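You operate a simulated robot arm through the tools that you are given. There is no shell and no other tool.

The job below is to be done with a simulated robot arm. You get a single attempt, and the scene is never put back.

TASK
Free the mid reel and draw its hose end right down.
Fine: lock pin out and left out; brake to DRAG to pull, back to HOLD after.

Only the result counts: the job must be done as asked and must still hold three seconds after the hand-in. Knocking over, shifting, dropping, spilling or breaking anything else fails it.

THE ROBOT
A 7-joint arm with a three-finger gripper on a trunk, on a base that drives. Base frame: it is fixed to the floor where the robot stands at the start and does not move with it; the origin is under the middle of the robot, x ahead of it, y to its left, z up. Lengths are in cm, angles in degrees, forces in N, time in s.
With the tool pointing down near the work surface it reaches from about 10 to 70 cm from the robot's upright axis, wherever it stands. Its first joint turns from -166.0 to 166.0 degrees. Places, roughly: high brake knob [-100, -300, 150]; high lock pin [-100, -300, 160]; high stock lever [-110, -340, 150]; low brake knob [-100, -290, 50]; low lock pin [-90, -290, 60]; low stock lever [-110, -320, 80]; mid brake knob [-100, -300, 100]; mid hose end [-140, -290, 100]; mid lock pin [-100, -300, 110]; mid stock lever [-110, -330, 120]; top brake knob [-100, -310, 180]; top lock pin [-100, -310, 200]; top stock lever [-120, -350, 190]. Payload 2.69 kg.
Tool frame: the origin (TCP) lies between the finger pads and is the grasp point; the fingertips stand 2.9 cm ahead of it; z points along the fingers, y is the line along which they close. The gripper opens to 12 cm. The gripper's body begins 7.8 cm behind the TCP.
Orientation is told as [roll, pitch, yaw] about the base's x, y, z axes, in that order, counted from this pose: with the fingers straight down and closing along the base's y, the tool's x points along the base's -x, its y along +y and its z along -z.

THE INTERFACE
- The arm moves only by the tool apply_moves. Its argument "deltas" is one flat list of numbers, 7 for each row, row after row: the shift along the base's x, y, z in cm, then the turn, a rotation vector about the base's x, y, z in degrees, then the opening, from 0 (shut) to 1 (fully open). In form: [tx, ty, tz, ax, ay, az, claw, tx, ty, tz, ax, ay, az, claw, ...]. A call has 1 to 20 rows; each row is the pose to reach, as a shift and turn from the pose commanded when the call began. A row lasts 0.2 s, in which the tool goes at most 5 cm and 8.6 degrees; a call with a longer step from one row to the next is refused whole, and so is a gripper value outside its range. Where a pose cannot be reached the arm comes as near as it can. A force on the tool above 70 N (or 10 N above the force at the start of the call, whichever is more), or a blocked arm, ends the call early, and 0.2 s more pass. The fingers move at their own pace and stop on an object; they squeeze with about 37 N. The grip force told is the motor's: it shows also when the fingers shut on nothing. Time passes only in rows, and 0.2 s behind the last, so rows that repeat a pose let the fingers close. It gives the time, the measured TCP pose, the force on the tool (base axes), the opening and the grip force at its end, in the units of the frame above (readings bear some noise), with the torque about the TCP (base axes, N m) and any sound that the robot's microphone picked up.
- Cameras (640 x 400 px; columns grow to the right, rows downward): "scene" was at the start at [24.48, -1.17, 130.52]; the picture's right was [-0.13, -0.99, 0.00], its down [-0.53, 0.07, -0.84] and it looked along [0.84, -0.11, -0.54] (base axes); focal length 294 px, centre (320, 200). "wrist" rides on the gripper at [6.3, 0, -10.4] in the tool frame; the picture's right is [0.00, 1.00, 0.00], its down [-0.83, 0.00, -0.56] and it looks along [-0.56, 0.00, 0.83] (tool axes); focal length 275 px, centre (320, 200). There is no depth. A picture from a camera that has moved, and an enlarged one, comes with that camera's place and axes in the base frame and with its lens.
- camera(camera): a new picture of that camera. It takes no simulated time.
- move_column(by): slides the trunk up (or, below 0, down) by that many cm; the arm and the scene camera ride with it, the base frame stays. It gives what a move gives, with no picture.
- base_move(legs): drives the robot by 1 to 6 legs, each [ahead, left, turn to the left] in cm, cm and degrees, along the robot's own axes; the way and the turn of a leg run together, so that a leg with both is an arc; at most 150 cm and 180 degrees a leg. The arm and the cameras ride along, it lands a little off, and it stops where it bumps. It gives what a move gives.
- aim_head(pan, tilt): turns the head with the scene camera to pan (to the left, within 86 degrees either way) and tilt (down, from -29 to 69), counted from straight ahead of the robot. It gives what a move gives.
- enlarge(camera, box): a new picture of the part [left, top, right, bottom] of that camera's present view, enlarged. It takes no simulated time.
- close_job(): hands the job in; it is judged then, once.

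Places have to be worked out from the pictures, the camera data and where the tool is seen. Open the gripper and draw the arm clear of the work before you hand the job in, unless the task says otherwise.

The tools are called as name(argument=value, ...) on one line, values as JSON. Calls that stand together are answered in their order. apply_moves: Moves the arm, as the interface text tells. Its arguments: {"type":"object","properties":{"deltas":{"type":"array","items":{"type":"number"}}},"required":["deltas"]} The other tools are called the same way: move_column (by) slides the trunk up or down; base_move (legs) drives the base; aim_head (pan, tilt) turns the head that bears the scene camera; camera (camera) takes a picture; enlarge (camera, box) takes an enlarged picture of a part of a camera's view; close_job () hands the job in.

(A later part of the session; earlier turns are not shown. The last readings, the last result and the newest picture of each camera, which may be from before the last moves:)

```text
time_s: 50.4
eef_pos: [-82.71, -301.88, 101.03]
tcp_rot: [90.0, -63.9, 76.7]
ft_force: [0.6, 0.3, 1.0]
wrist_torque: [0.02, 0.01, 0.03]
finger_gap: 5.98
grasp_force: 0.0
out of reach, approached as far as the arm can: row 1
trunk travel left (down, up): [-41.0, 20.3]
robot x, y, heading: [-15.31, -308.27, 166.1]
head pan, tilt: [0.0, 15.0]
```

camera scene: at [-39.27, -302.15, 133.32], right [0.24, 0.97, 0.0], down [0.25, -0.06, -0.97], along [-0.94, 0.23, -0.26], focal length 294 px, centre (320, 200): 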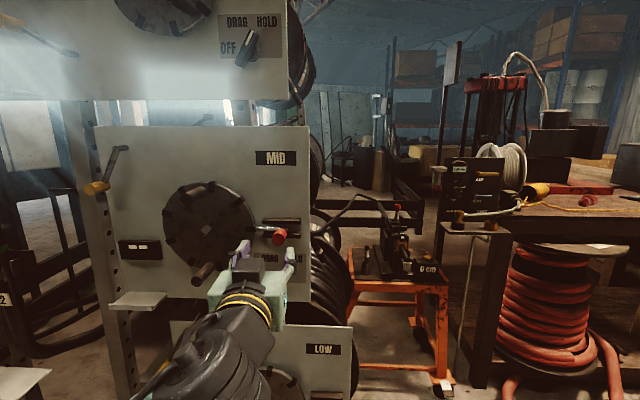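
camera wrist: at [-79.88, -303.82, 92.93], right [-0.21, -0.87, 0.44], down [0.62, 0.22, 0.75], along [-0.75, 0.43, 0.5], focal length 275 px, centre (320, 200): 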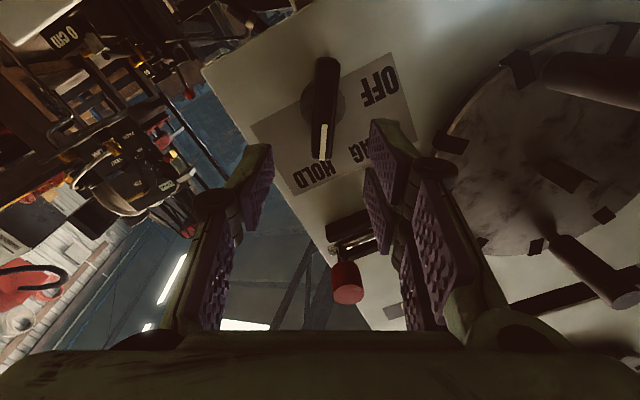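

That worked. I'll lower the trunk another 12 cm for margin and come back up in front of the brake.

move_column(by=-12)

apply_moves(deltas=[0, 0.5, 3, 0, 0, 0, 0.5, -1, 1, 6, 0, 0, 0, 0.5, -3, 1.5, 8, 0, 0, 0, 0.5, -5.5, 2.5, 9, 0, 0, 0, 0.5, -7.6, 2.9, 9, 0, 0, 0, 0.5, -7.6, 2.9, 9, 0, 0, 0, 0.5])

camera(camera="wrist")

camera(camera="scene")

```text
time_s: 51.9
eef_pos: [-82.75, -301.95, 89.07]
tcp_rot: [89.9, -63.8, 76.7]
ft_force: [-0.2, 0.2, 0.2]
wrist_torque: [-0.01, 0.0, -0.04]
finger_gap: 6.0
grasp_force: 0.0
trunk travel left (down, up): [-29.0, 32.3]
robot x, y, heading: [-15.28, -308.36, 166.4]
head pan, tilt: [0.0, 15.0]
```

```text
time_s: 53.2
eef_pos: [-90.37, -299.1, 98.01]
tcp_rot: [89.8, -63.8, 76.7]
ft_force: [0.0, 0.5, 0.2]
wrist_torque: [0.03, 0.02, -0.01]
finger_gap: 6.03
grasp_force: 0.1
trunk travel left (down, up): [-29.0, 32.3]
robot x, y, heading: [-15.23, -307.93, 166.0]
head pan, tilt: [0.0, 15.0]
```

```text
taken
camera wrist: at [-80.77, -304.16, 92.28], right [-0.21, -0.87, 0.44], down [0.62, 0.22, 0.75], along [-0.75, 0.43, 0.5], focal length 275 px, centre (320, 200)
```

wrist: 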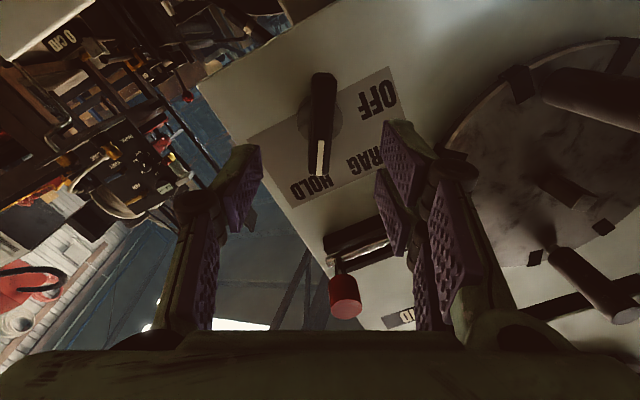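

```text
taken
camera scene: at [-39.28, -302.15, 107.31], right [0.24, 0.97, 0.0], down [0.25, -0.06, -0.97], along [-0.94, 0.23, -0.26], focal length 294 px, centre (320, 200)
```

scene: 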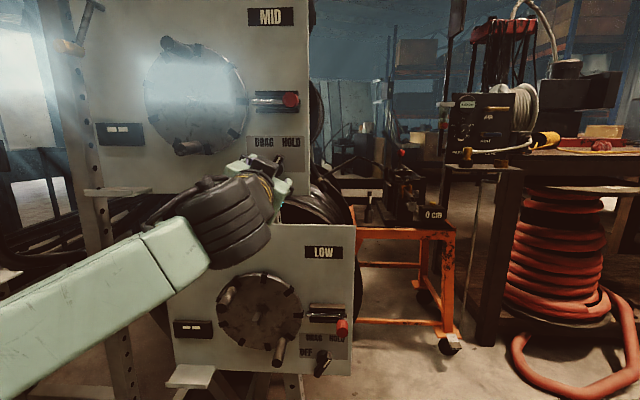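

The arm is back in range with the bar centred. I'll advance about 6 cm.

apply_moves(deltas=[-2, 0.5, -0.1, 0, 0, 0, 0.45, -4, 0.9, -0.2, 0, 0, 0, 0.4, -6, 1.4, -0.3, 0, 0, 0, 0.4, -6, 1.4, -0.3, 0, 0, 0, 0.4])

camera(camera="wrist")

enlarge(camera="scene", box=[200, 110, 340, 220])

```text
time_s: 54.2
eef_pos: [-96.55, -297.49, 97.73]
tcp_rot: [89.9, -63.7, 76.7]
ft_force: [0.6, -0.2, -0.3]
wrist_torque: [0.01, -0.03, -0.01]
finger_gap: 4.82
grasp_force: 0.0
trunk travel left (down, up): [-29.0, 32.3]
robot x, y, heading: [-15.17, -308.32, 166.0]
head pan, tilt: [0.0, 15.0]
```

```text
taken
camera wrist: at [-86.93, -302.64, 91.93], right [-0.21, -0.87, 0.44], down [0.62, 0.22, 0.75], along [-0.75, 0.43, 0.5], focal length 275 px, centre (320, 200)
```

wrist: 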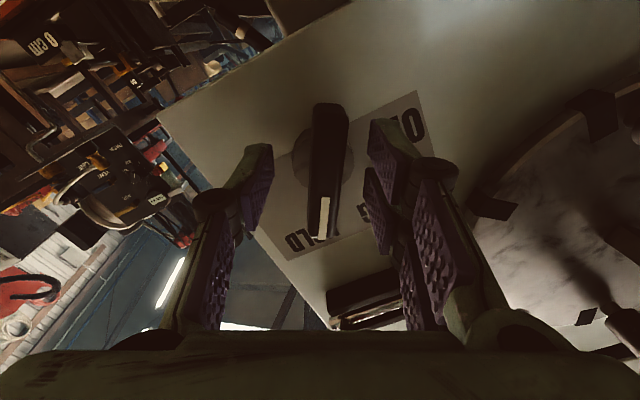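

```text
3.64 times, centred on (270, 165) of scene
camera zoom: at [-39.28, -302.15, 107.31], right [0.24, 0.97, 0.0], down [0.25, -0.06, -0.97], along [-0.94, 0.23, -0.26], focal length 1068 px, centre (502, 327)
```

zoom: 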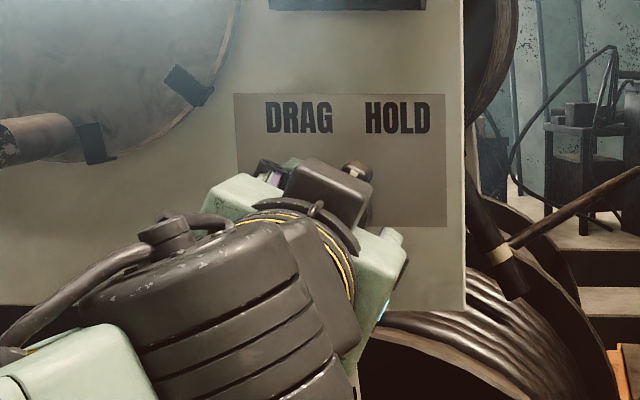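

The bar lies between the pads and looks tilted about 4° more, so HOLD is about 30°. I'll add that roll and close.

apply_moves(deltas=[0, 0, 0, -3.5, 0.85, 0, 0.3, 0, 0, 0, -3.5, 0.85, 0, 0.15, 0, 0, 0, -3.5, 0.85, 0, 0, 0, 0, 0, -3.5, 0.85, 0, 0, 0, 0, 0, -3.5, 0.85, 0, 0])

camera(camera="wrist")

```text
time_s: 55.5
eef_pos: [-96.52, -297.7, 97.77]
tcp_rot: [90.0, -60.2, 76.7]
ft_force: [-9.2, -6.9, 10.0]
wrist_torque: [-0.21, -0.76, -0.17]
finger_gap: 1.55
grasp_force: 42.0
trunk travel left (down, up): [-29.0, 32.3]
robot x, y, heading: [-14.78, -308.07, 166.1]
head pan, tilt: [0.0, 15.0]
```

```text
taken
camera wrist: at [-86.99, -303.16, 92.22], right [-0.2, -0.85, 0.49], down [0.64, 0.27, 0.72], along [-0.75, 0.46, 0.48], focal length 275 px, centre (320, 200)
```

wrist: 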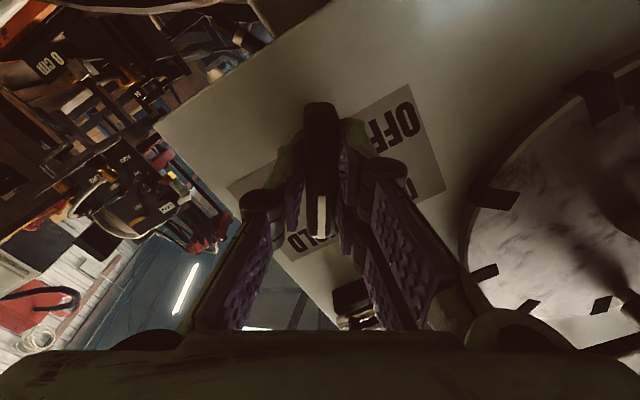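

I'm gripping the bar at 1.55 cm. I'll turn it counter-clockwise toward DRAG, 30° first, and check forces and sound.

apply_moves(deltas=[0, 0, 0, 7.29, -1.76, 0, 0, 0, 0, 0, 14.58, -3.53, 0, 0, 0, 0, 0, 21.87, -5.29, 0, 0, 0, 0, 0, 29.16, -7.05, 0, 0])

camera(camera="wrist")

```text
time_s: 56.5
eef_pos: [-96.44, -297.64, 97.71]
tcp_rot: [-72.0, -89.7, -121.5]
ft_force: [-20.5, -3.6, 11.4]
wrist_torque: [-0.12, -0.41, -0.67]
finger_gap: 1.56
grasp_force: 41.4
trunk travel left (down, up): [-29.0, 32.3]
robot x, y, heading: [-14.91, -307.57, 166.3]
head pan, tilt: [0.0, 15.0]
```

```text
taken
camera wrist: at [-86.16, -300.01, 91.35], right [-0.23, -0.97, -0.01], down [0.54, -0.14, 0.83], along [-0.81, 0.19, 0.55], focal length 275 px, centre (320, 200)
```

wrist: 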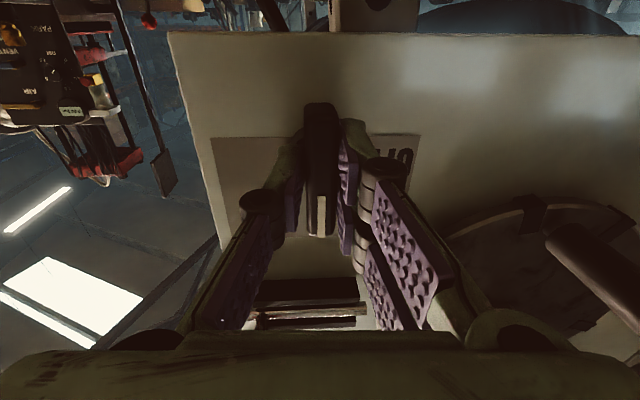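

The knob follows the tool easily and the bar is now vertical. I'll turn another 30° toward DRAG.

apply_moves(deltas=[0, 0, 0, 7.29, -1.76, 0, 0, 0, 0, 0, 14.58, -3.53, 0, 0, 0, 0, 0, 21.87, -5.29, 0, 0, 0, 0, 0, 29.16, -7.05, 0, 0])

camera(camera="wrist")

enlarge(camera="scene", box=[200, 110, 340, 220])

```text
time_s: 57.5
eef_pos: [-96.35, -297.53, 97.75]
tcp_rot: [-89.9, -59.7, -103.9]
ft_force: [-9.5, 0.2, 9.7]
wrist_torque: [-0.1, -0.22, -1.12]
finger_gap: 1.55
grasp_force: 41.3
trunk travel left (down, up): [-29.0, 32.3]
robot x, y, heading: [-14.94, -308.33, 166.0]
head pan, tilt: [0.0, 15.0]
```

```text
taken
camera wrist: at [-85.3, -296.85, 92.22], right [-0.2, -0.84, -0.51], down [0.44, -0.54, 0.72], along [-0.88, -0.08, 0.48], focal length 275 px, centre (320, 200)
```

wrist: 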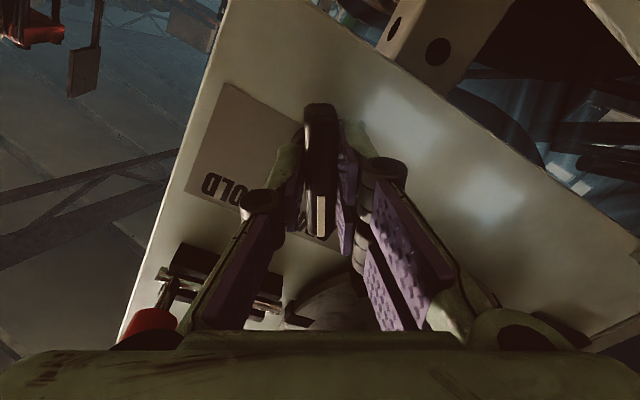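

```text
3.64 times, centred on (270, 165) of scene
camera zoom: at [-39.26, -302.14, 107.32], right [0.24, 0.97, 0.0], down [0.25, -0.06, -0.97], along [-0.94, 0.23, -0.26], focal length 1068 px, centre (502, 327)
```

zoom: 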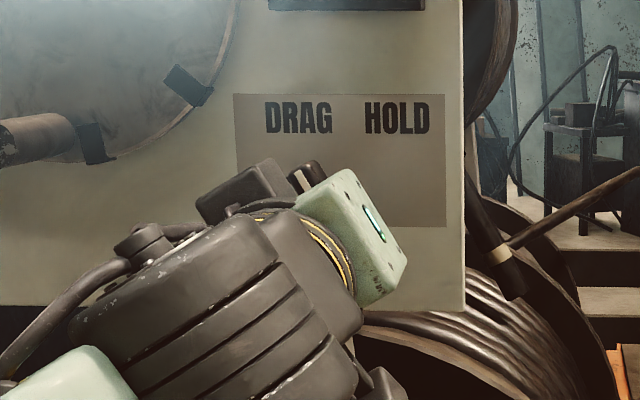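

The bar now points toward DRAG at about -30°. I'll release it and back off to check.

apply_moves(deltas=[0, 0, 0, 0, 0, 0, 0.2, 0, 0, 0, 0, 0, 0, 0.4, 0, 0, 0, 0, 0, 0, 0.4, 2, -0.5, 0, 0, 0, 0, 0.4, 5, -1.2, 0, 0, 0, 0, 0.4, 8.7, -2.1, 0, 0, 0, 0, 0.4, 12, -2.9, 0, 0, 0, 0, 0.4])

camera(camera="wrist")

enlarge(camera="scene", box=[200, 110, 340, 220])

```text
time_s: 59.0
eef_pos: [-84.32, -300.53, 97.58]
tcp_rot: [-89.7, -59.8, -103.9]
ft_force: [0.9, 0.7, -0.3]
wrist_torque: [0.02, -0.02, 0.01]
finger_gap: 4.82
grasp_force: 0.1
trunk travel left (down, up): [-29.0, 32.3]
robot x, y, heading: [-15.3, -308.27, 166.3]
head pan, tilt: [0.0, 15.0]
```

```text
taken
camera wrist: at [-73.4, -299.84, 92.14], right [-0.2, -0.84, -0.51], down [0.44, -0.54, 0.72], along [-0.88, -0.08, 0.48], focal length 275 px, centre (320, 200)
```

wrist: 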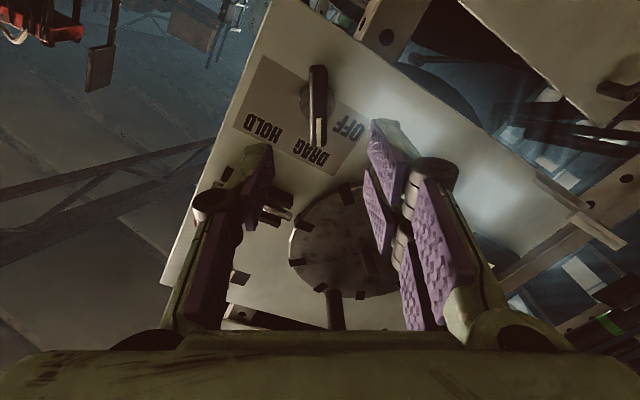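

```text
3.64 times, centred on (270, 165) of scene
camera zoom: at [-39.29, -302.14, 107.31], right [0.24, 0.97, 0.0], down [0.25, -0.06, -0.97], along [-0.94, 0.23, -0.26], focal length 1068 px, centre (502, 327)
```

zoom: 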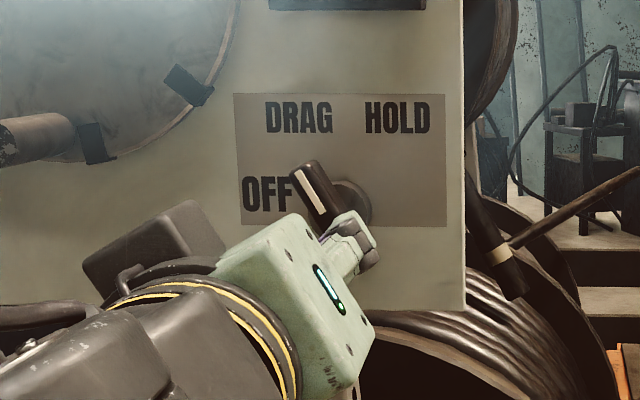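

The brake now points to DRAG. From several views, the mid hose end's band is at about (-134,-280,88). I'll slide sideways along the panel, turn left, and approach the front of the rack diagonally, clear of the orange cart.

base_move(legs=[[0, -85, 0], [0, 0, 45]])

camera(camera="scene")

```text
time_s: 68.2
eef_pos: [-49.33, -267.19, 97.62]
tcp_rot: [-89.9, -59.8, -59.6]
ft_force: [-0.1, 0.1, -0.2]
wrist_torque: [-0.02, 0.01, 0.01]
finger_gap: 4.81
grasp_force: 0.0
trunk travel left (down, up): [-29.0, 32.3]
robot x, y, heading: [5.87, -223.97, -149.7]
head pan, tilt: [0.0, 15.0]
```

```text
taken
camera scene: at [-15.88, -236.9, 107.32], right [-0.51, 0.86, 0.0], down [0.22, 0.13, -0.97], along [-0.83, -0.49, -0.26], focal length 294 px, centre (320, 200)
```

scene: 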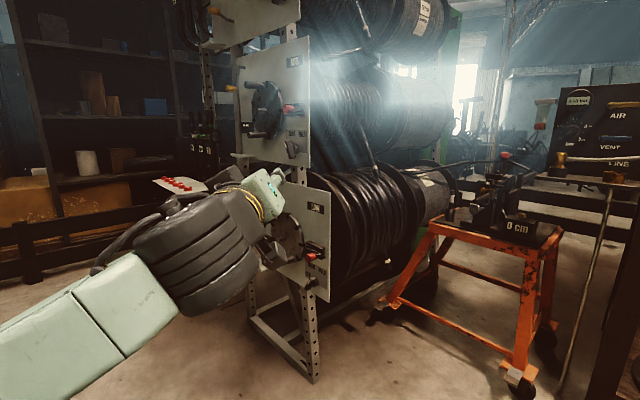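

enlarge(camera="scene", box=[300, 60, 460, 300])

enlarge(camera="scene", box=[340, 110, 420, 200])

enlarge(camera="scene", box=[220, 70, 320, 180])

```text
1.67 times, centred on (380, 180) of scene
camera zoom: at [-15.88, -236.9, 107.32], right [-0.51, 0.86, 0.0], down [0.22, 0.13, -0.97], along [-0.83, -0.49, -0.26], focal length 490 px, centre (220, 233)
```

zoom: 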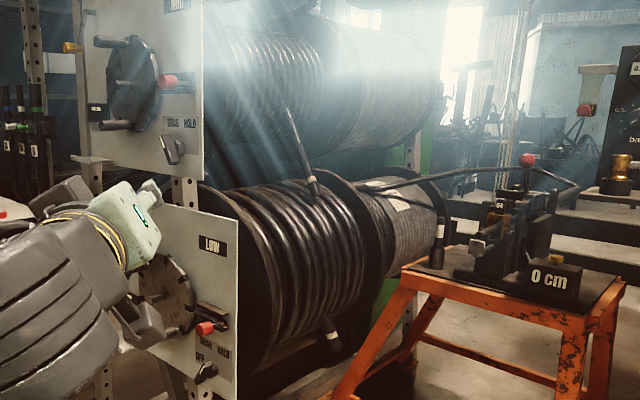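

```text
4.44 times, centred on (380, 155) of scene
camera zoom: at [-15.88, -236.9, 107.32], right [-0.51, 0.86, 0.0], down [0.22, 0.13, -0.97], along [-0.83, -0.49, -0.26], focal length 1305 px, centre (53, 400)
```

zoom: 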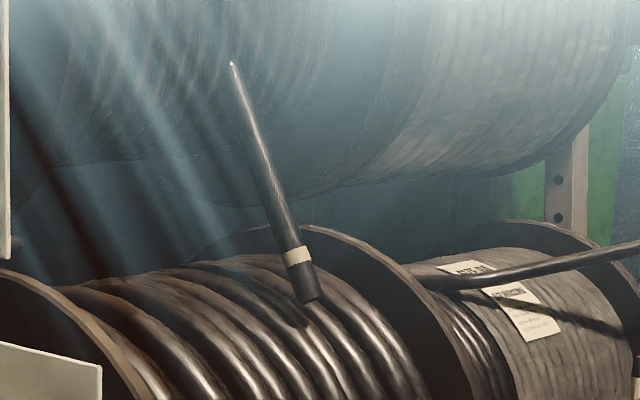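

```text
3.64 times, centred on (270, 125) of scene
camera zoom: at [-15.88, -236.9, 107.32], right [-0.51, 0.86, 0.0], down [0.22, 0.13, -0.97], along [-0.83, -0.49, -0.26], focal length 1068 px, centre (502, 473)
```

zoom: 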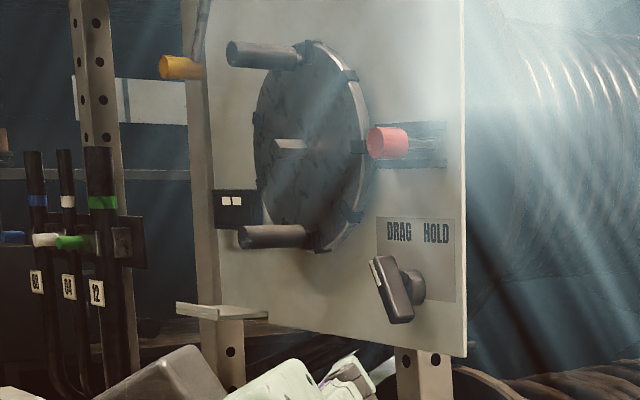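

The hose end leaves the mid reel on a slope, from about (-137,-288,106) to about (-135,-278,84), just in front of the low reel. I'll swing to a more frontal line, staying about 50 cm from the cart, and look again.

base_move(legs=[[0, 0, 21], [35, -76, 0]])

camera(camera="scene")

camera(camera="wrist")

```text
time_s: 75.8
eef_pos: [-112.68, -263.43, 97.45]
tcp_rot: [-89.8, -59.9, -38.5]
ft_force: [0.6, -0.1, -0.6]
wrist_torque: [0.01, -0.02, 0.02]
finger_gap: 4.8
grasp_force: 0.0
trunk travel left (down, up): [-29.0, 32.3]
robot x, y, heading: [-76.74, -203.67, -128.5]
head pan, tilt: [0.0, 15.0]
```

```text
taken
camera scene: at [-92.29, -223.09, 107.32], right [-0.78, 0.62, 0.0], down [0.16, 0.2, -0.97], along [-0.6, -0.76, -0.26], focal length 294 px, centre (320, 200)
```

scene: 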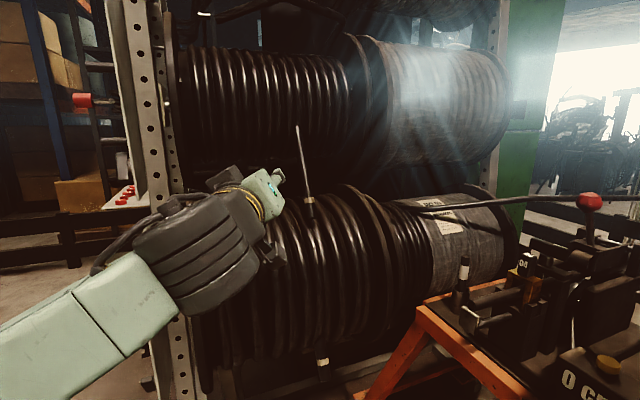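

```text
taken
camera wrist: at [-108.56, -253.21, 92.15], right [0.68, -0.53, -0.51], down [0.67, 0.17, 0.72], along [-0.29, -0.83, 0.48], focal length 275 px, centre (320, 200)
```

wrist: 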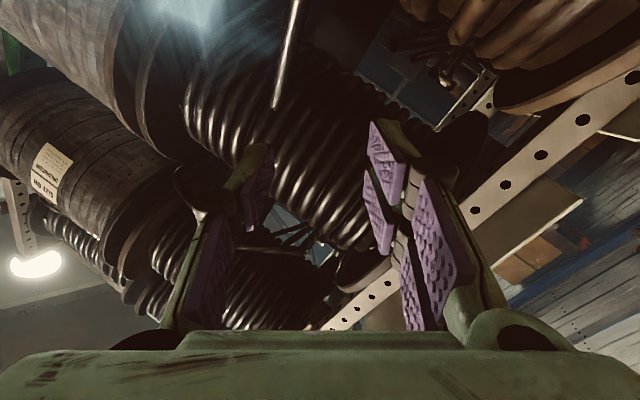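

I now have a good view of the mid hose end. I'll zoom in on it and on the notice.

enlarge(camera="scene", box=[260, 110, 360, 250])

enlarge(camera="scene", box=[400, 180, 500, 250])

enlarge(camera="scene", box=[190, 180, 430, 400])

```text
2.86 times, centred on (310, 180) of scene
camera zoom: at [-92.29, -223.09, 107.32], right [-0.78, 0.62, 0.0], down [0.16, 0.2, -0.97], along [-0.6, -0.76, -0.26], focal length 839 px, centre (349, 257)
```

zoom: 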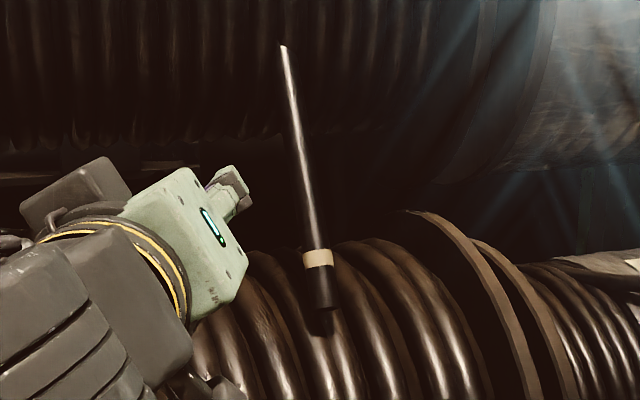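

```text
5.71 times, centred on (450, 215) of scene
camera zoom: at [-92.29, -223.09, 107.32], right [-0.78, 0.62, 0.0], down [0.16, 0.2, -0.97], along [-0.6, -0.76, -0.26], focal length 1678 px, centre (-423, 114)
```

zoom: 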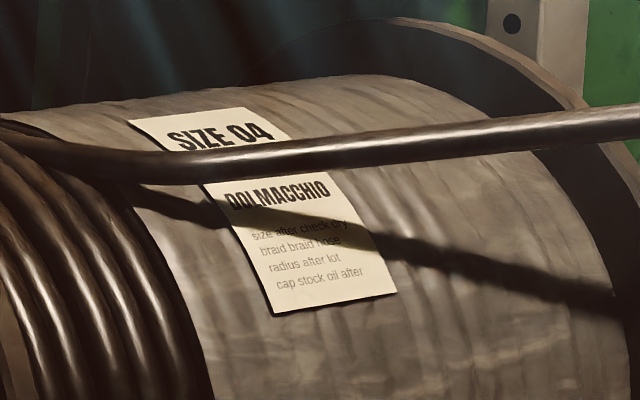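

```text
1.82 times, centred on (310, 290) of scene
camera zoom: at [-92.29, -223.09, 107.32], right [-0.78, 0.62, 0.0], down [0.16, 0.2, -0.97], along [-0.6, -0.76, -0.26], focal length 534 px, centre (338, 36)
```

zoom: 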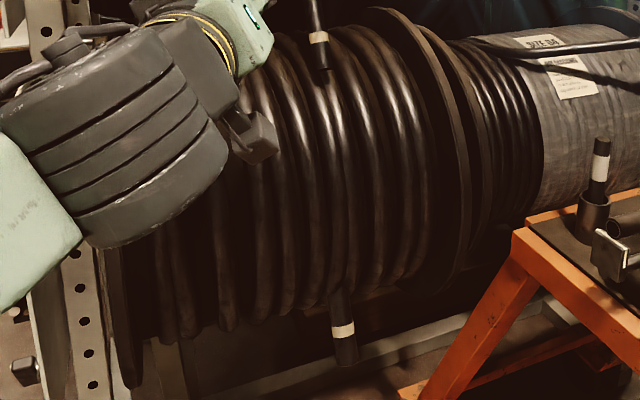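

Refined, the band is at about (-133.2,-278.7,88.7) and the hose runs along (0.09,0.39,-0.92). I'll rotate the jaws square to the hose and pull the arm back and into line, then drive closer.

apply_moves(deltas=[0.1, 2.8, -2.1, -3.1, -3.9, 0, 0.5, 0.2, 5.5, -4.2, -6.2, -7.8, 0, 0.5, 0.4, 8.2, -6.3, -9.3, -11.7, 0, 0.5, 0.5, 11, -8.5, -12.45, -15.65, 0, 0.5, 0.5, 11, -8.5, -12.45, -15.65, 0, 0.5])

```text
time_s: 77.0
eef_pos: [-113.53, -254.75, 92.58]
tcp_rot: [-89.2, -79.8, -39.0]
ft_force: [0.0, 0.3, -0.5]
wrist_torque: [0.0, 0.01, -0.01]
finger_gap: 6.01
grasp_force: 0.0
out of reach, approached as far as the arm can: row 3, 4, 5
trunk travel left (down, up): [-29.0, 32.3]
robot x, y, heading: [-76.64, -203.51, -128.6]
head pan, tilt: [0.0, 15.0]
```

The arm is in line. I'll lower the trunk 20 cm so there's room to pull downward, and raise the tool back to hose height.

move_column(by=-20)

apply_moves(deltas=[0, 0, 4, 0, 0, 0, 0.5, 0, 0, 8, 0, 0, 0, 0.5, 0.5, 1.5, 12, 0, 0, 0, 0.5, 1.5, 3, 16, 0, 0, 0, 0.5, 1.5, 3, 16, 0, 0, 0, 0.5])

base_move(legs=[[17, 0, 0]])

camera(camera="scene")

camera(camera="wrist")

```text
time_s: 79.2
eef_pos: [-113.5, -254.86, 72.62]
tcp_rot: [-89.3, -79.9, -39.0]
ft_force: [0.0, -0.3, -1.3]
wrist_torque: [0.0, -0.03, -0.04]
finger_gap: 6.01
grasp_force: 0.1
trunk travel left (down, up): [-9.0, 52.3]
robot x, y, heading: [-76.7, -203.9, -128.5]
head pan, tilt: [0.0, 15.0]
```

```text
time_s: 80.6
eef_pos: [-109.73, -253.49, 88.38]
tcp_rot: [-89.7, -74.9, -39.3]
ft_force: [-0.1, -0.1, -0.4]
wrist_torque: [-0.01, -0.01, -0.04]
finger_gap: 6.01
grasp_force: 0.0
trunk travel left (down, up): [-9.0, 52.3]
robot x, y, heading: [-76.81, -203.39, -128.6]
head pan, tilt: [0.0, 15.0]
stopped in row 5: the arm was blocked; the commanded pose is now the measured one
```

```text
time_s: 82.0
eef_pos: [-120.48, -266.88, 88.42]
tcp_rot: [-89.6, -74.9, -39.2]
ft_force: [0.2, -0.4, -0.6]
wrist_torque: [0.0, 0.02, -0.01]
finger_gap: 6.02
grasp_force: 0.1
trunk travel left (down, up): [-9.0, 52.3]
robot x, y, heading: [-87.63, -216.67, -128.4]
head pan, tilt: [0.0, 15.0]
```

```text
taken
camera scene: at [-102.9, -236.51, 87.32], right [-0.78, 0.62, 0.0], down [0.16, 0.2, -0.97], along [-0.6, -0.76, -0.26], focal length 294 px, centre (320, 200)
```

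scene: 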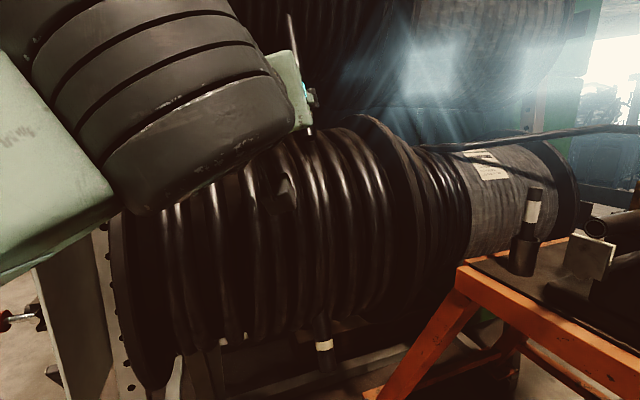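

```text
taken
camera wrist: at [-115.07, -257.65, 82.33], right [0.75, -0.6, -0.26], down [0.52, 0.29, 0.8], along [-0.41, -0.74, 0.53], focal length 275 px, centre (320, 200)
```

wrist: 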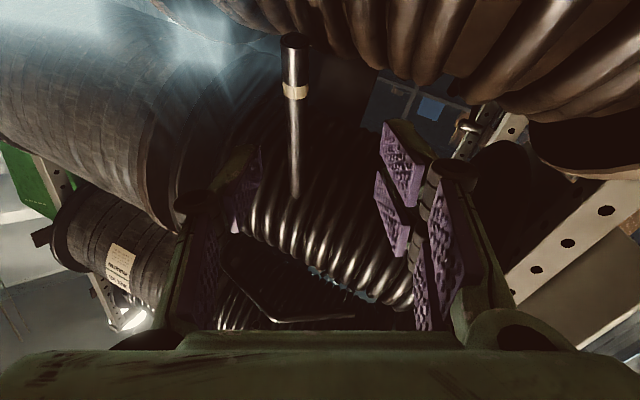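

The wrist view agrees with the band at (-133.2,-278.7,88.6), and the hose is parallel to the finger plane. I'll centre laterally, then advance most of the way.

apply_moves(deltas=[-1.9, 1.7, 0.2, 0, 0, 0, 0.5, -3.7, -0.6, 0.2, 0, 0, 0, 0.5, -5.5, -2.9, 0.2, 0, 0, 0, 0.5, -7.3, -5.2, 0.2, 0, 0, 0, 0.5, -8.8, -7, 0.2, 0, 0, 0, 0.5, -8.8, -7, 0.2, 0, 0, 0, 0.5])

camera(camera="wrist")

camera(camera="scene")

```text
time_s: 83.0
eef_pos: [-122.2, -275.08, 88.16]
tcp_rot: [-91.3, -66.2, -37.1]
ft_force: [-0.1, 0.4, 0.7]
wrist_torque: [-0.01, 0.0, 0.0]
finger_gap: 5.98
grasp_force: 0.1
trunk travel left (down, up): [-9.0, 52.3]
robot x, y, heading: [-87.51, -216.82, -128.0]
head pan, tilt: [0.0, 15.0]
stopped in row 5: the arm was blocked; the commanded pose is now the measured one
```

```text
taken
camera wrist: at [-117.76, -265.2, 82.39], right [0.71, -0.57, -0.41], down [0.61, 0.23, 0.75], along [-0.33, -0.79, 0.52], focal length 275 px, centre (320, 200)
```

wrist: 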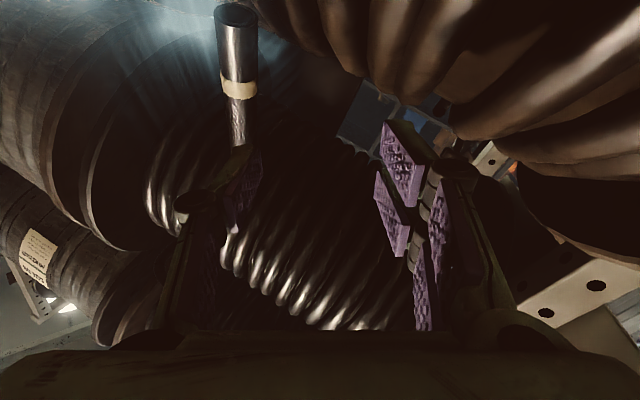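

```text
taken
camera scene: at [-102.9, -236.5, 87.32], right [-0.78, 0.62, 0.0], down [0.16, 0.2, -0.97], along [-0.6, -0.76, -0.26], focal length 294 px, centre (320, 200)
```

scene: 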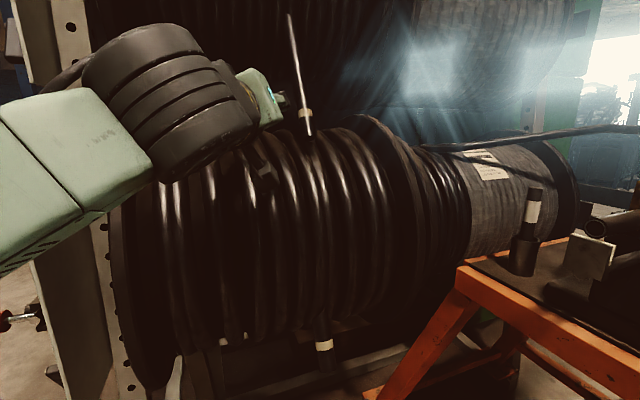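

The arm is blocked by a joint limit on clockwise roll. The jaws are symmetric, so I'll back off and flip the gripper about 166° counter-clockwise. That gives the same closing axis and puts the camera on top.

base_move(legs=[[-14, 0, 0]])

apply_moves(deltas=[0, 0, 0, 5.17, 6.5, 0, 0.5, 0, 0, 0, 10.33, 12.99, 0, 0.5, 0, 0, 0, 15.5, 19.49, 0, 0.5, 0, 0, 0, 20.67, 25.98, 0, 0.5, 0, 0, 0, 25.84, 32.48, 0, 0.5, 0, 0, 0, 31, 38.97, 0, 0.5, 0, 0, 0, 36.17, 45.47, 0, 0.5, 0, 0, 0, 41.34, 51.97, 0, 0.5, 0, 0, 0, 46.5, 58.46, 0, 0.5, 0, 0, 0, 51.67, 64.96, 0, 0.5])

camera(camera="scene")

```text
time_s: 84.4
eef_pos: [-113.53, -263.97, 88.3]
tcp_rot: [-91.6, -66.3, -36.9]
ft_force: [-0.1, -0.7, 0.0]
wrist_torque: [-0.01, 0.03, -0.03]
finger_gap: 6.01
grasp_force: 0.0
trunk travel left (down, up): [-9.0, 52.3]
robot x, y, heading: [-78.93, -205.9, -128.5]
head pan, tilt: [0.0, 15.0]
```

```text
time_s: 86.6
eef_pos: [-113.45, -263.97, 88.28]
tcp_rot: [-89.7, 16.9, -37.8]
ft_force: [0.1, 0.2, 0.5]
wrist_torque: [0.01, 0.01, -0.01]
finger_gap: 5.99
grasp_force: 0.1
trunk travel left (down, up): [-9.0, 52.3]
robot x, y, heading: [-78.73, -206.07, -128.2]
head pan, tilt: [0.0, 15.0]
```

```text
taken
camera scene: at [-94.15, -225.48, 87.32], right [-0.78, 0.62, 0.0], down [0.16, 0.2, -0.97], along [-0.6, -0.76, -0.26], focal length 294 px, centre (320, 200)
```

scene: 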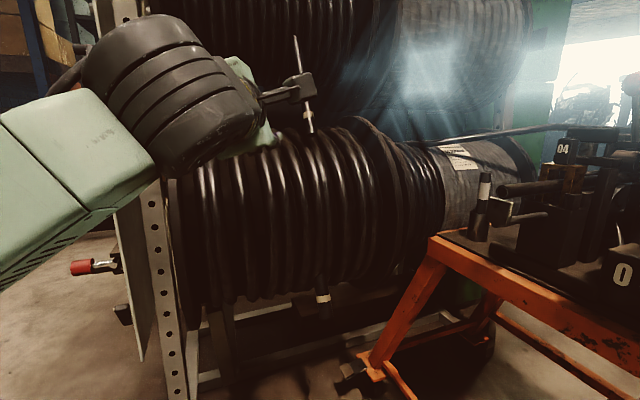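

The rotation goes smoothly in this direction. I'll do the remaining 83°.

apply_moves(deltas=[0, 0, 0, 5.17, 6.5, 0, 0.5, 0, 0, 0, 10.33, 12.99, 0, 0.5, 0, 0, 0, 15.5, 19.49, 0, 0.5, 0, 0, 0, 20.67, 25.98, 0, 0.5, 0, 0, 0, 25.84, 32.48, 0, 0.5, 0, 0, 0, 31, 38.97, 0, 0.5, 0, 0, 0, 36.17, 45.47, 0, 0.5, 0, 0, 0, 41.34, 51.97, 0, 0.5, 0, 0, 0, 46.5, 58.46, 0, 0.5, 0, 0, 0, 51.67, 64.96, 0, 0.5])

camera(camera="wrist")

camera(camera="scene")

```text
time_s: 88.8
eef_pos: [-113.44, -263.94, 88.38]
tcp_rot: [86.1, 80.0, 137.6]
ft_force: [-0.1, -0.5, -0.4]
wrist_torque: [-0.01, 0.0, 0.01]
finger_gap: 6.0
grasp_force: 0.0
trunk travel left (down, up): [-9.0, 52.3]
robot x, y, heading: [-78.45, -206.12, -128.0]
head pan, tilt: [0.0, 15.0]
```

```text
taken
camera wrist: at [-106.01, -256.54, 94.65], right [-0.77, 0.61, 0.18], down [0.24, 0.53, -0.81], along [-0.59, -0.58, -0.56], focal length 275 px, centre (320, 200)
```

wrist: 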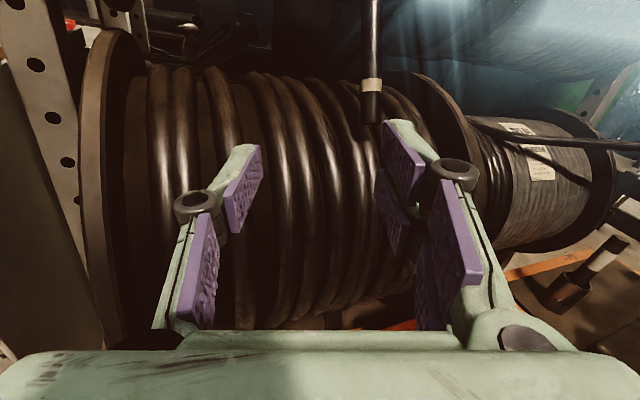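

```text
taken
camera scene: at [-94.15, -225.48, 87.32], right [-0.78, 0.62, 0.0], down [0.16, 0.2, -0.97], along [-0.6, -0.76, -0.26], focal length 294 px, centre (320, 200)
```

scene: 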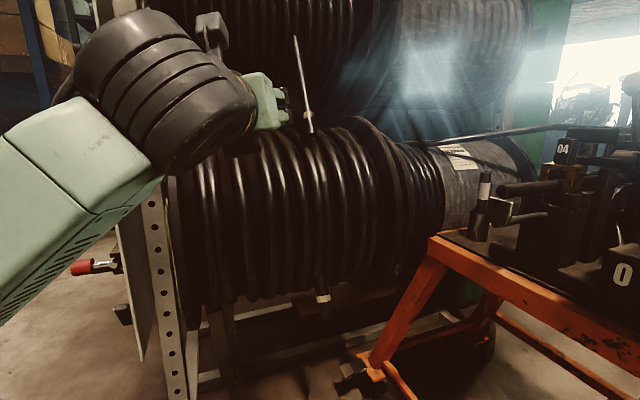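

The camera is on top now, and the hose is parallel to the jaw plane but about 6 cm to the right. I'll drive 13 cm ahead and 6 cm right.

base_move(legs=[[13, -6, 0]])

camera(camera="wrist")

```text
time_s: 90.1
eef_pos: [-125.02, -270.86, 88.41]
tcp_rot: [86.1, 80.2, 137.2]
ft_force: [0.3, 0.1, 0.5]
wrist_torque: [0.03, 0.04, 0.01]
finger_gap: 6.01
grasp_force: 0.1
trunk travel left (down, up): [-9.0, 52.3]
robot x, y, heading: [-89.95, -213.56, -128.7]
head pan, tilt: [0.0, 15.0]
```

```text
taken
camera wrist: at [-117.56, -263.52, 94.65], right [-0.77, 0.62, 0.17], down [0.24, 0.53, -0.81], along [-0.59, -0.58, -0.56], focal length 275 px, centre (320, 200)
```

wrist: 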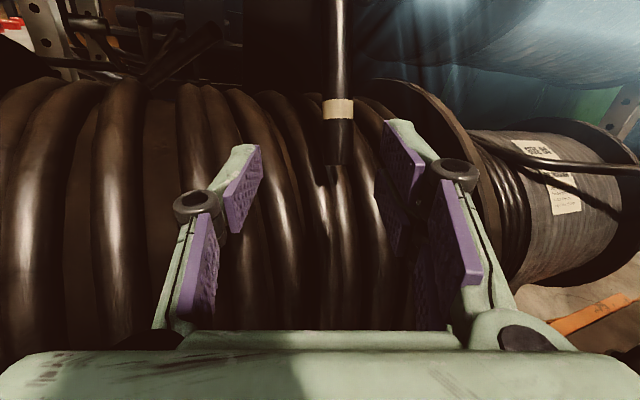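

The band is nearly centred, about 1.2 cm right and 10 cm ahead. I'll move the arm in to straddle the hose.

apply_moves(deltas=[-1, 0.7, 0.3, 0, 0, 0, 0.5, -2.7, -1.4, 0.8, 0, 0, 0, 0.5, -4.4, -3.5, 0.8, 0, 0, 0, 0.5, -6, -5.5, 0.8, 0, 0, 0, 0.5, -7.4, -7.2, 0.8, 0, 0, 0, 0.5, -7.4, -7.2, 0.8, 0, 0, 0, 0.5])

camera(camera="wrist")

camera(camera="scene")

```text
time_s: 91.5
eef_pos: [-132.44, -278.07, 89.18]
tcp_rot: [86.1, 80.2, 137.1]
ft_force: [-0.1, 1.0, -0.3]
wrist_torque: [-0.01, 0.0, -0.06]
finger_gap: 6.01
grasp_force: 0.1
trunk travel left (down, up): [-9.0, 52.3]
robot x, y, heading: [-90.45, -213.13, -128.8]
head pan, tilt: [0.0, 15.0]
```

```text
taken
camera wrist: at [-125.1, -270.75, 95.42], right [-0.77, 0.62, 0.17], down [0.24, 0.53, -0.81], along [-0.59, -0.58, -0.56], focal length 275 px, centre (320, 200)
```

wrist: 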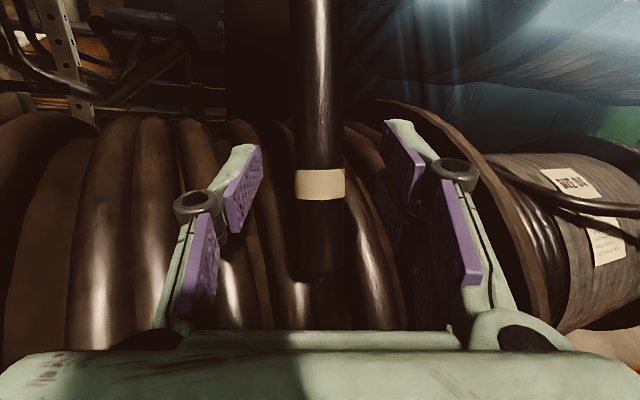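

```text
taken
camera scene: at [-105.53, -232.53, 87.32], right [-0.78, 0.63, 0.0], down [0.16, 0.2, -0.97], along [-0.6, -0.75, -0.26], focal length 294 px, centre (320, 200)
```

scene: 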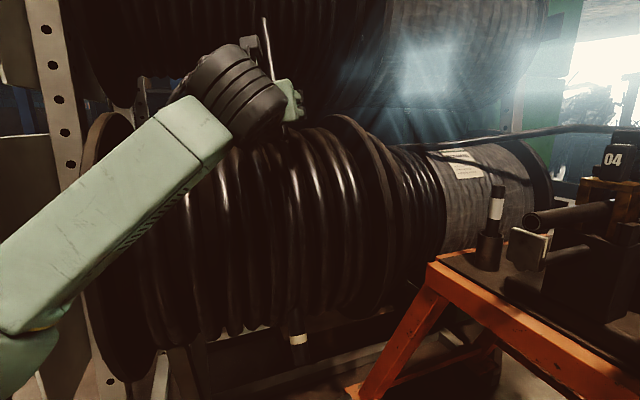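

The hose is centred at the TCP, so I'll close on the band.

apply_moves(deltas=[0, 0, 0, 0, 0, 0, 0.3, 0, 0, 0, 0, 0, 0, 0.1, 0, 0, 0, 0, 0, 0, 0, 0, 0, 0, 0, 0, 0, 0, 0, 0, 0, 0, 0, 0, 0])

camera(camera="wrist")

```text
time_s: 92.7
eef_pos: [-132.48, -278.18, 89.15]
tcp_rot: [86.0, 80.1, 137.2]
ft_force: [-0.3, -0.4, 0.5]
wrist_torque: [0.54, 0.71, 0.52]
finger_gap: 2.46
grasp_force: 40.3
trunk travel left (down, up): [-9.0, 52.3]
robot x, y, heading: [-89.77, -213.48, -128.6]
head pan, tilt: [0.0, 15.0]
```

```text
taken
camera wrist: at [-125.04, -270.76, 95.42], right [-0.77, 0.62, 0.18], down [0.24, 0.53, -0.81], along [-0.59, -0.58, -0.56], focal length 275 px, centre (320, 200)
```

wrist: 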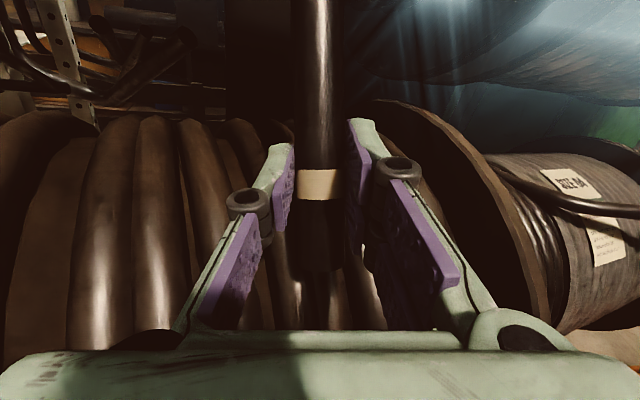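

I have a 2.46 cm grip on the hose. I'll pull along its axis (0.09,0.39,-0.92), 4 cm first.

apply_moves(deltas=[0.05, 0.2, -0.46, 0, 0, 0, 0, 0.09, 0.39, -0.92, 0, 0, 0, 0, 0.19, 0.78, -1.83, 0, 0, 0, 0, 0.28, 1.18, -2.75, 0, 0, 0, 0, 0.37, 1.57, -3.66, 0, 0, 0, 0])

camera(camera="wrist")

camera(camera="scene")

```text
time_s: 93.9
eef_pos: [-132.05, -276.43, 85.61]
tcp_rot: [86.8, 80.4, 137.9]
ft_force: [8.2, 16.7, 4.0]
wrist_torque: [0.59, 1.18, 0.55]
finger_gap: 2.49
grasp_force: 45.4
trunk travel left (down, up): [-9.0, 52.3]
robot x, y, heading: [-90.1, -212.99, -128.8]
head pan, tilt: [0.0, 15.0]
```

```text
taken
camera wrist: at [-124.51, -268.98, 91.92], right [-0.77, 0.62, 0.17], down [0.24, 0.53, -0.81], along [-0.59, -0.58, -0.56], focal length 275 px, centre (320, 200)
```

wrist: 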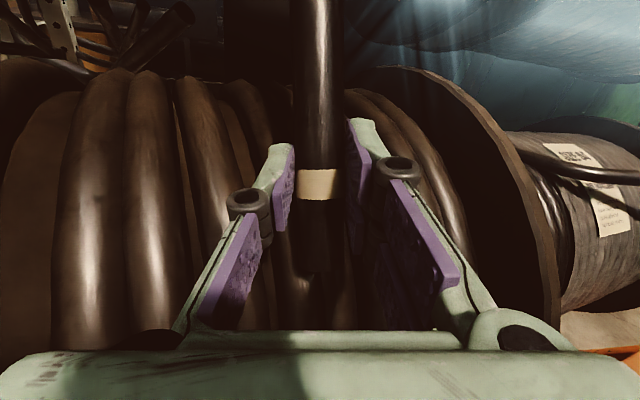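

```text
taken
camera scene: at [-105.46, -232.46, 87.33], right [-0.78, 0.62, 0.0], down [0.16, 0.2, -0.97], along [-0.6, -0.75, -0.26], focal length 294 px, centre (320, 200)
```

scene: 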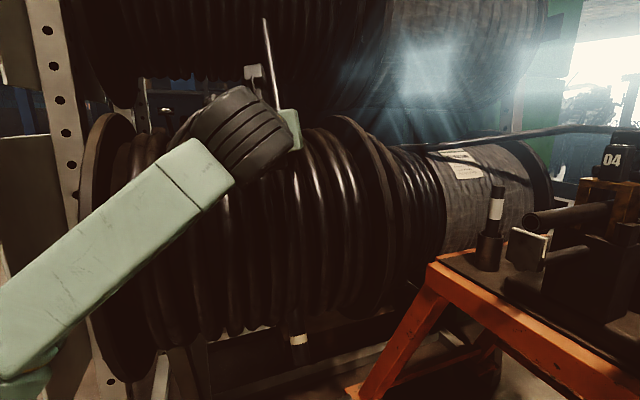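

The hose follows, with the band fixed in the jaws. The tool is being pushed outward about 18 N, so the true path is a bit more outward, around 27-28° of tilt. I'll adjust the direction and continue.

apply_moves(deltas=[0.1, 0.5, -0.5, 0, 0, 0, 0, 0.2, 0.95, -1.4, 0, 0, 0, 0, 0.32, 1.4, -2.3, 0, 0, 0, 0, 0.43, 1.85, -3.2, 0, 0, 0, 0, 0.54, 2.3, -4.1, 0, 0, 0, 0])

camera(camera="wrist")

```text
time_s: 95.1
eef_pos: [-131.25, -274.4, 82.1]
tcp_rot: [90.9, 80.1, 142.2]
ft_force: [-23.7, -32.6, 48.7]
wrist_torque: [-0.29, 1.63, 0.59]
finger_gap: 2.46
grasp_force: 45.3
trunk travel left (down, up): [-9.0, 52.3]
robot x, y, heading: [-90.01, -212.92, -128.7]
head pan, tilt: [0.0, 15.0]
```

```text
taken
camera wrist: at [-123.75, -266.88, 88.27], right [-0.77, 0.62, 0.18], down [0.23, 0.52, -0.82], along [-0.6, -0.59, -0.55], focal length 275 px, centre (320, 200)
```

wrist: 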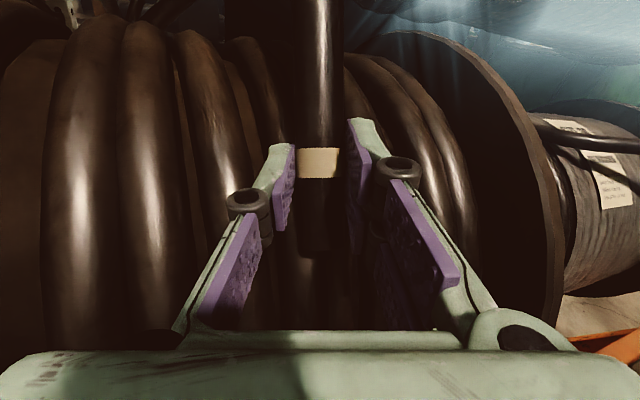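

The band slipped about 1 cm in the jaws and there's about 60 N along the hose, so the hose has come out about 7 cm. I'll hold still to see whether that force is steady, and look at the reel and panel.

apply_moves(deltas=[0, 0, 0, 0, 0, 0, 0, 0, 0, 0, 0, 0, 0, 0])

camera(camera="scene")

enlarge(camera="scene", box=[200, 0, 380, 180])

```text
time_s: 95.7
eef_pos: [-131.12, -274.33, 82.14]
tcp_rot: [91.0, 80.2, 142.3]
ft_force: [-22.0, -30.6, 49.5]
wrist_torque: [-0.36, 1.65, 0.7]
finger_gap: 2.47
grasp_force: 45.5
trunk travel left (down, up): [-9.0, 52.3]
robot x, y, heading: [-90.1, -213.19, -128.9]
head pan, tilt: [0.0, 15.0]
```

```text
taken
camera scene: at [-105.46, -232.44, 87.38], right [-0.78, 0.63, 0.0], down [0.16, 0.2, -0.97], along [-0.6, -0.75, -0.26], focal length 294 px, centre (320, 200)
```

scene: 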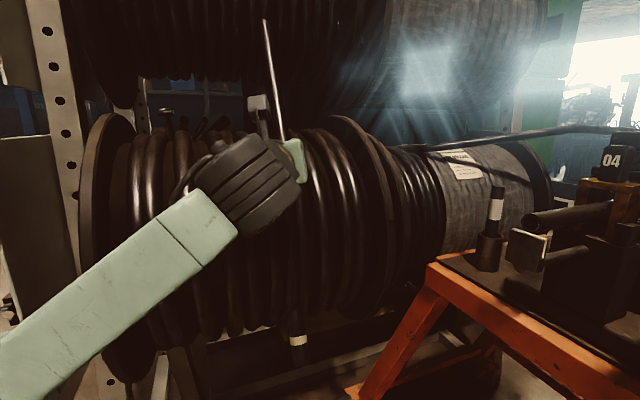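

```text
2.22 times, centred on (290, 90) of scene
camera zoom: at [-105.46, -232.44, 87.38], right [-0.78, 0.63, 0.0], down [0.16, 0.2, -0.97], along [-0.6, -0.75, -0.26], focal length 653 px, centre (387, 444)
```

zoom: 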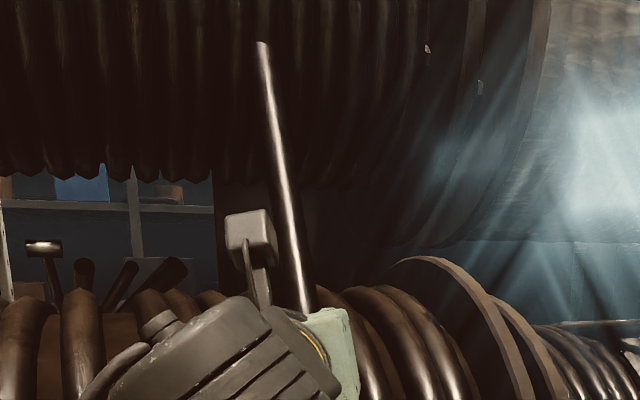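

The force holds steady at about 60 N, so this is either an end stop or a snag on the low reel. I'll ease back slightly to see how the force changes.

apply_moves(deltas=[-0.05, -0.2, 0.45, 0, 0, 0, 0, -0.1, -0.4, 0.9, 0, 0, 0, 0, -0.1, -0.4, 0.9, 0, 0, 0, 0])

camera(camera="wrist")

enlarge(camera="wrist", box=[220, 100, 420, 330])

```text
time_s: 96.5
eef_pos: [-131.28, -274.53, 82.55]
tcp_rot: [86.5, 80.1, 137.8]
ft_force: [32.4, 20.6, 2.2]
wrist_torque: [1.23, 0.14, 0.49]
finger_gap: 2.46
grasp_force: 44.8
trunk travel left (down, up): [-9.0, 52.3]
robot x, y, heading: [-89.73, -212.91, -128.7]
head pan, tilt: [0.0, 15.0]
```

```text
taken
camera wrist: at [-123.86, -267.14, 88.81], right [-0.77, 0.62, 0.18], down [0.24, 0.53, -0.81], along [-0.59, -0.58, -0.56], focal length 275 px, centre (320, 200)
```

wrist: 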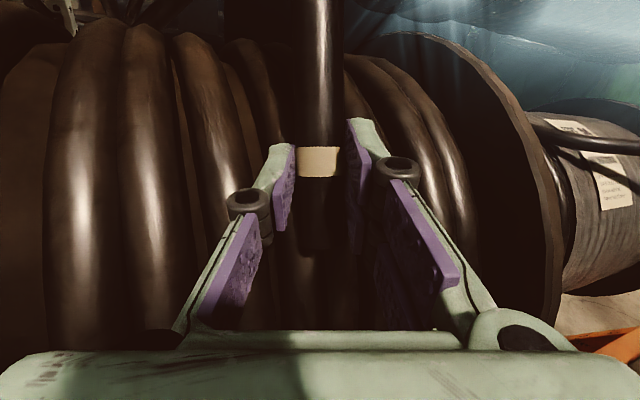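

```text
1.74 times, centred on (320, 215) of wrist
camera zoom: at [-123.86, -267.14, 88.81], right [-0.77, 0.62, 0.18], down [0.24, 0.53, -0.81], along [-0.59, -0.58, -0.56], focal length 479 px, centre (320, 174)
```

zoom: 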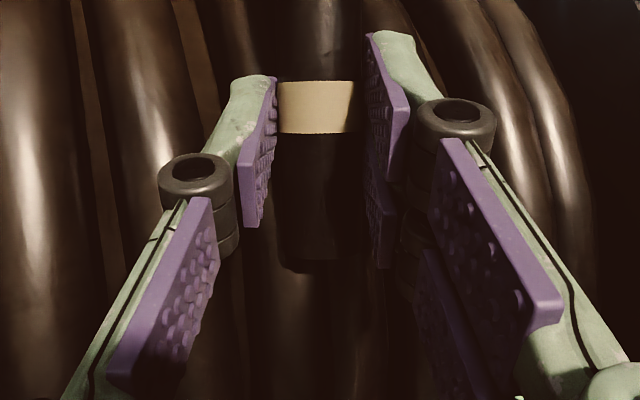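

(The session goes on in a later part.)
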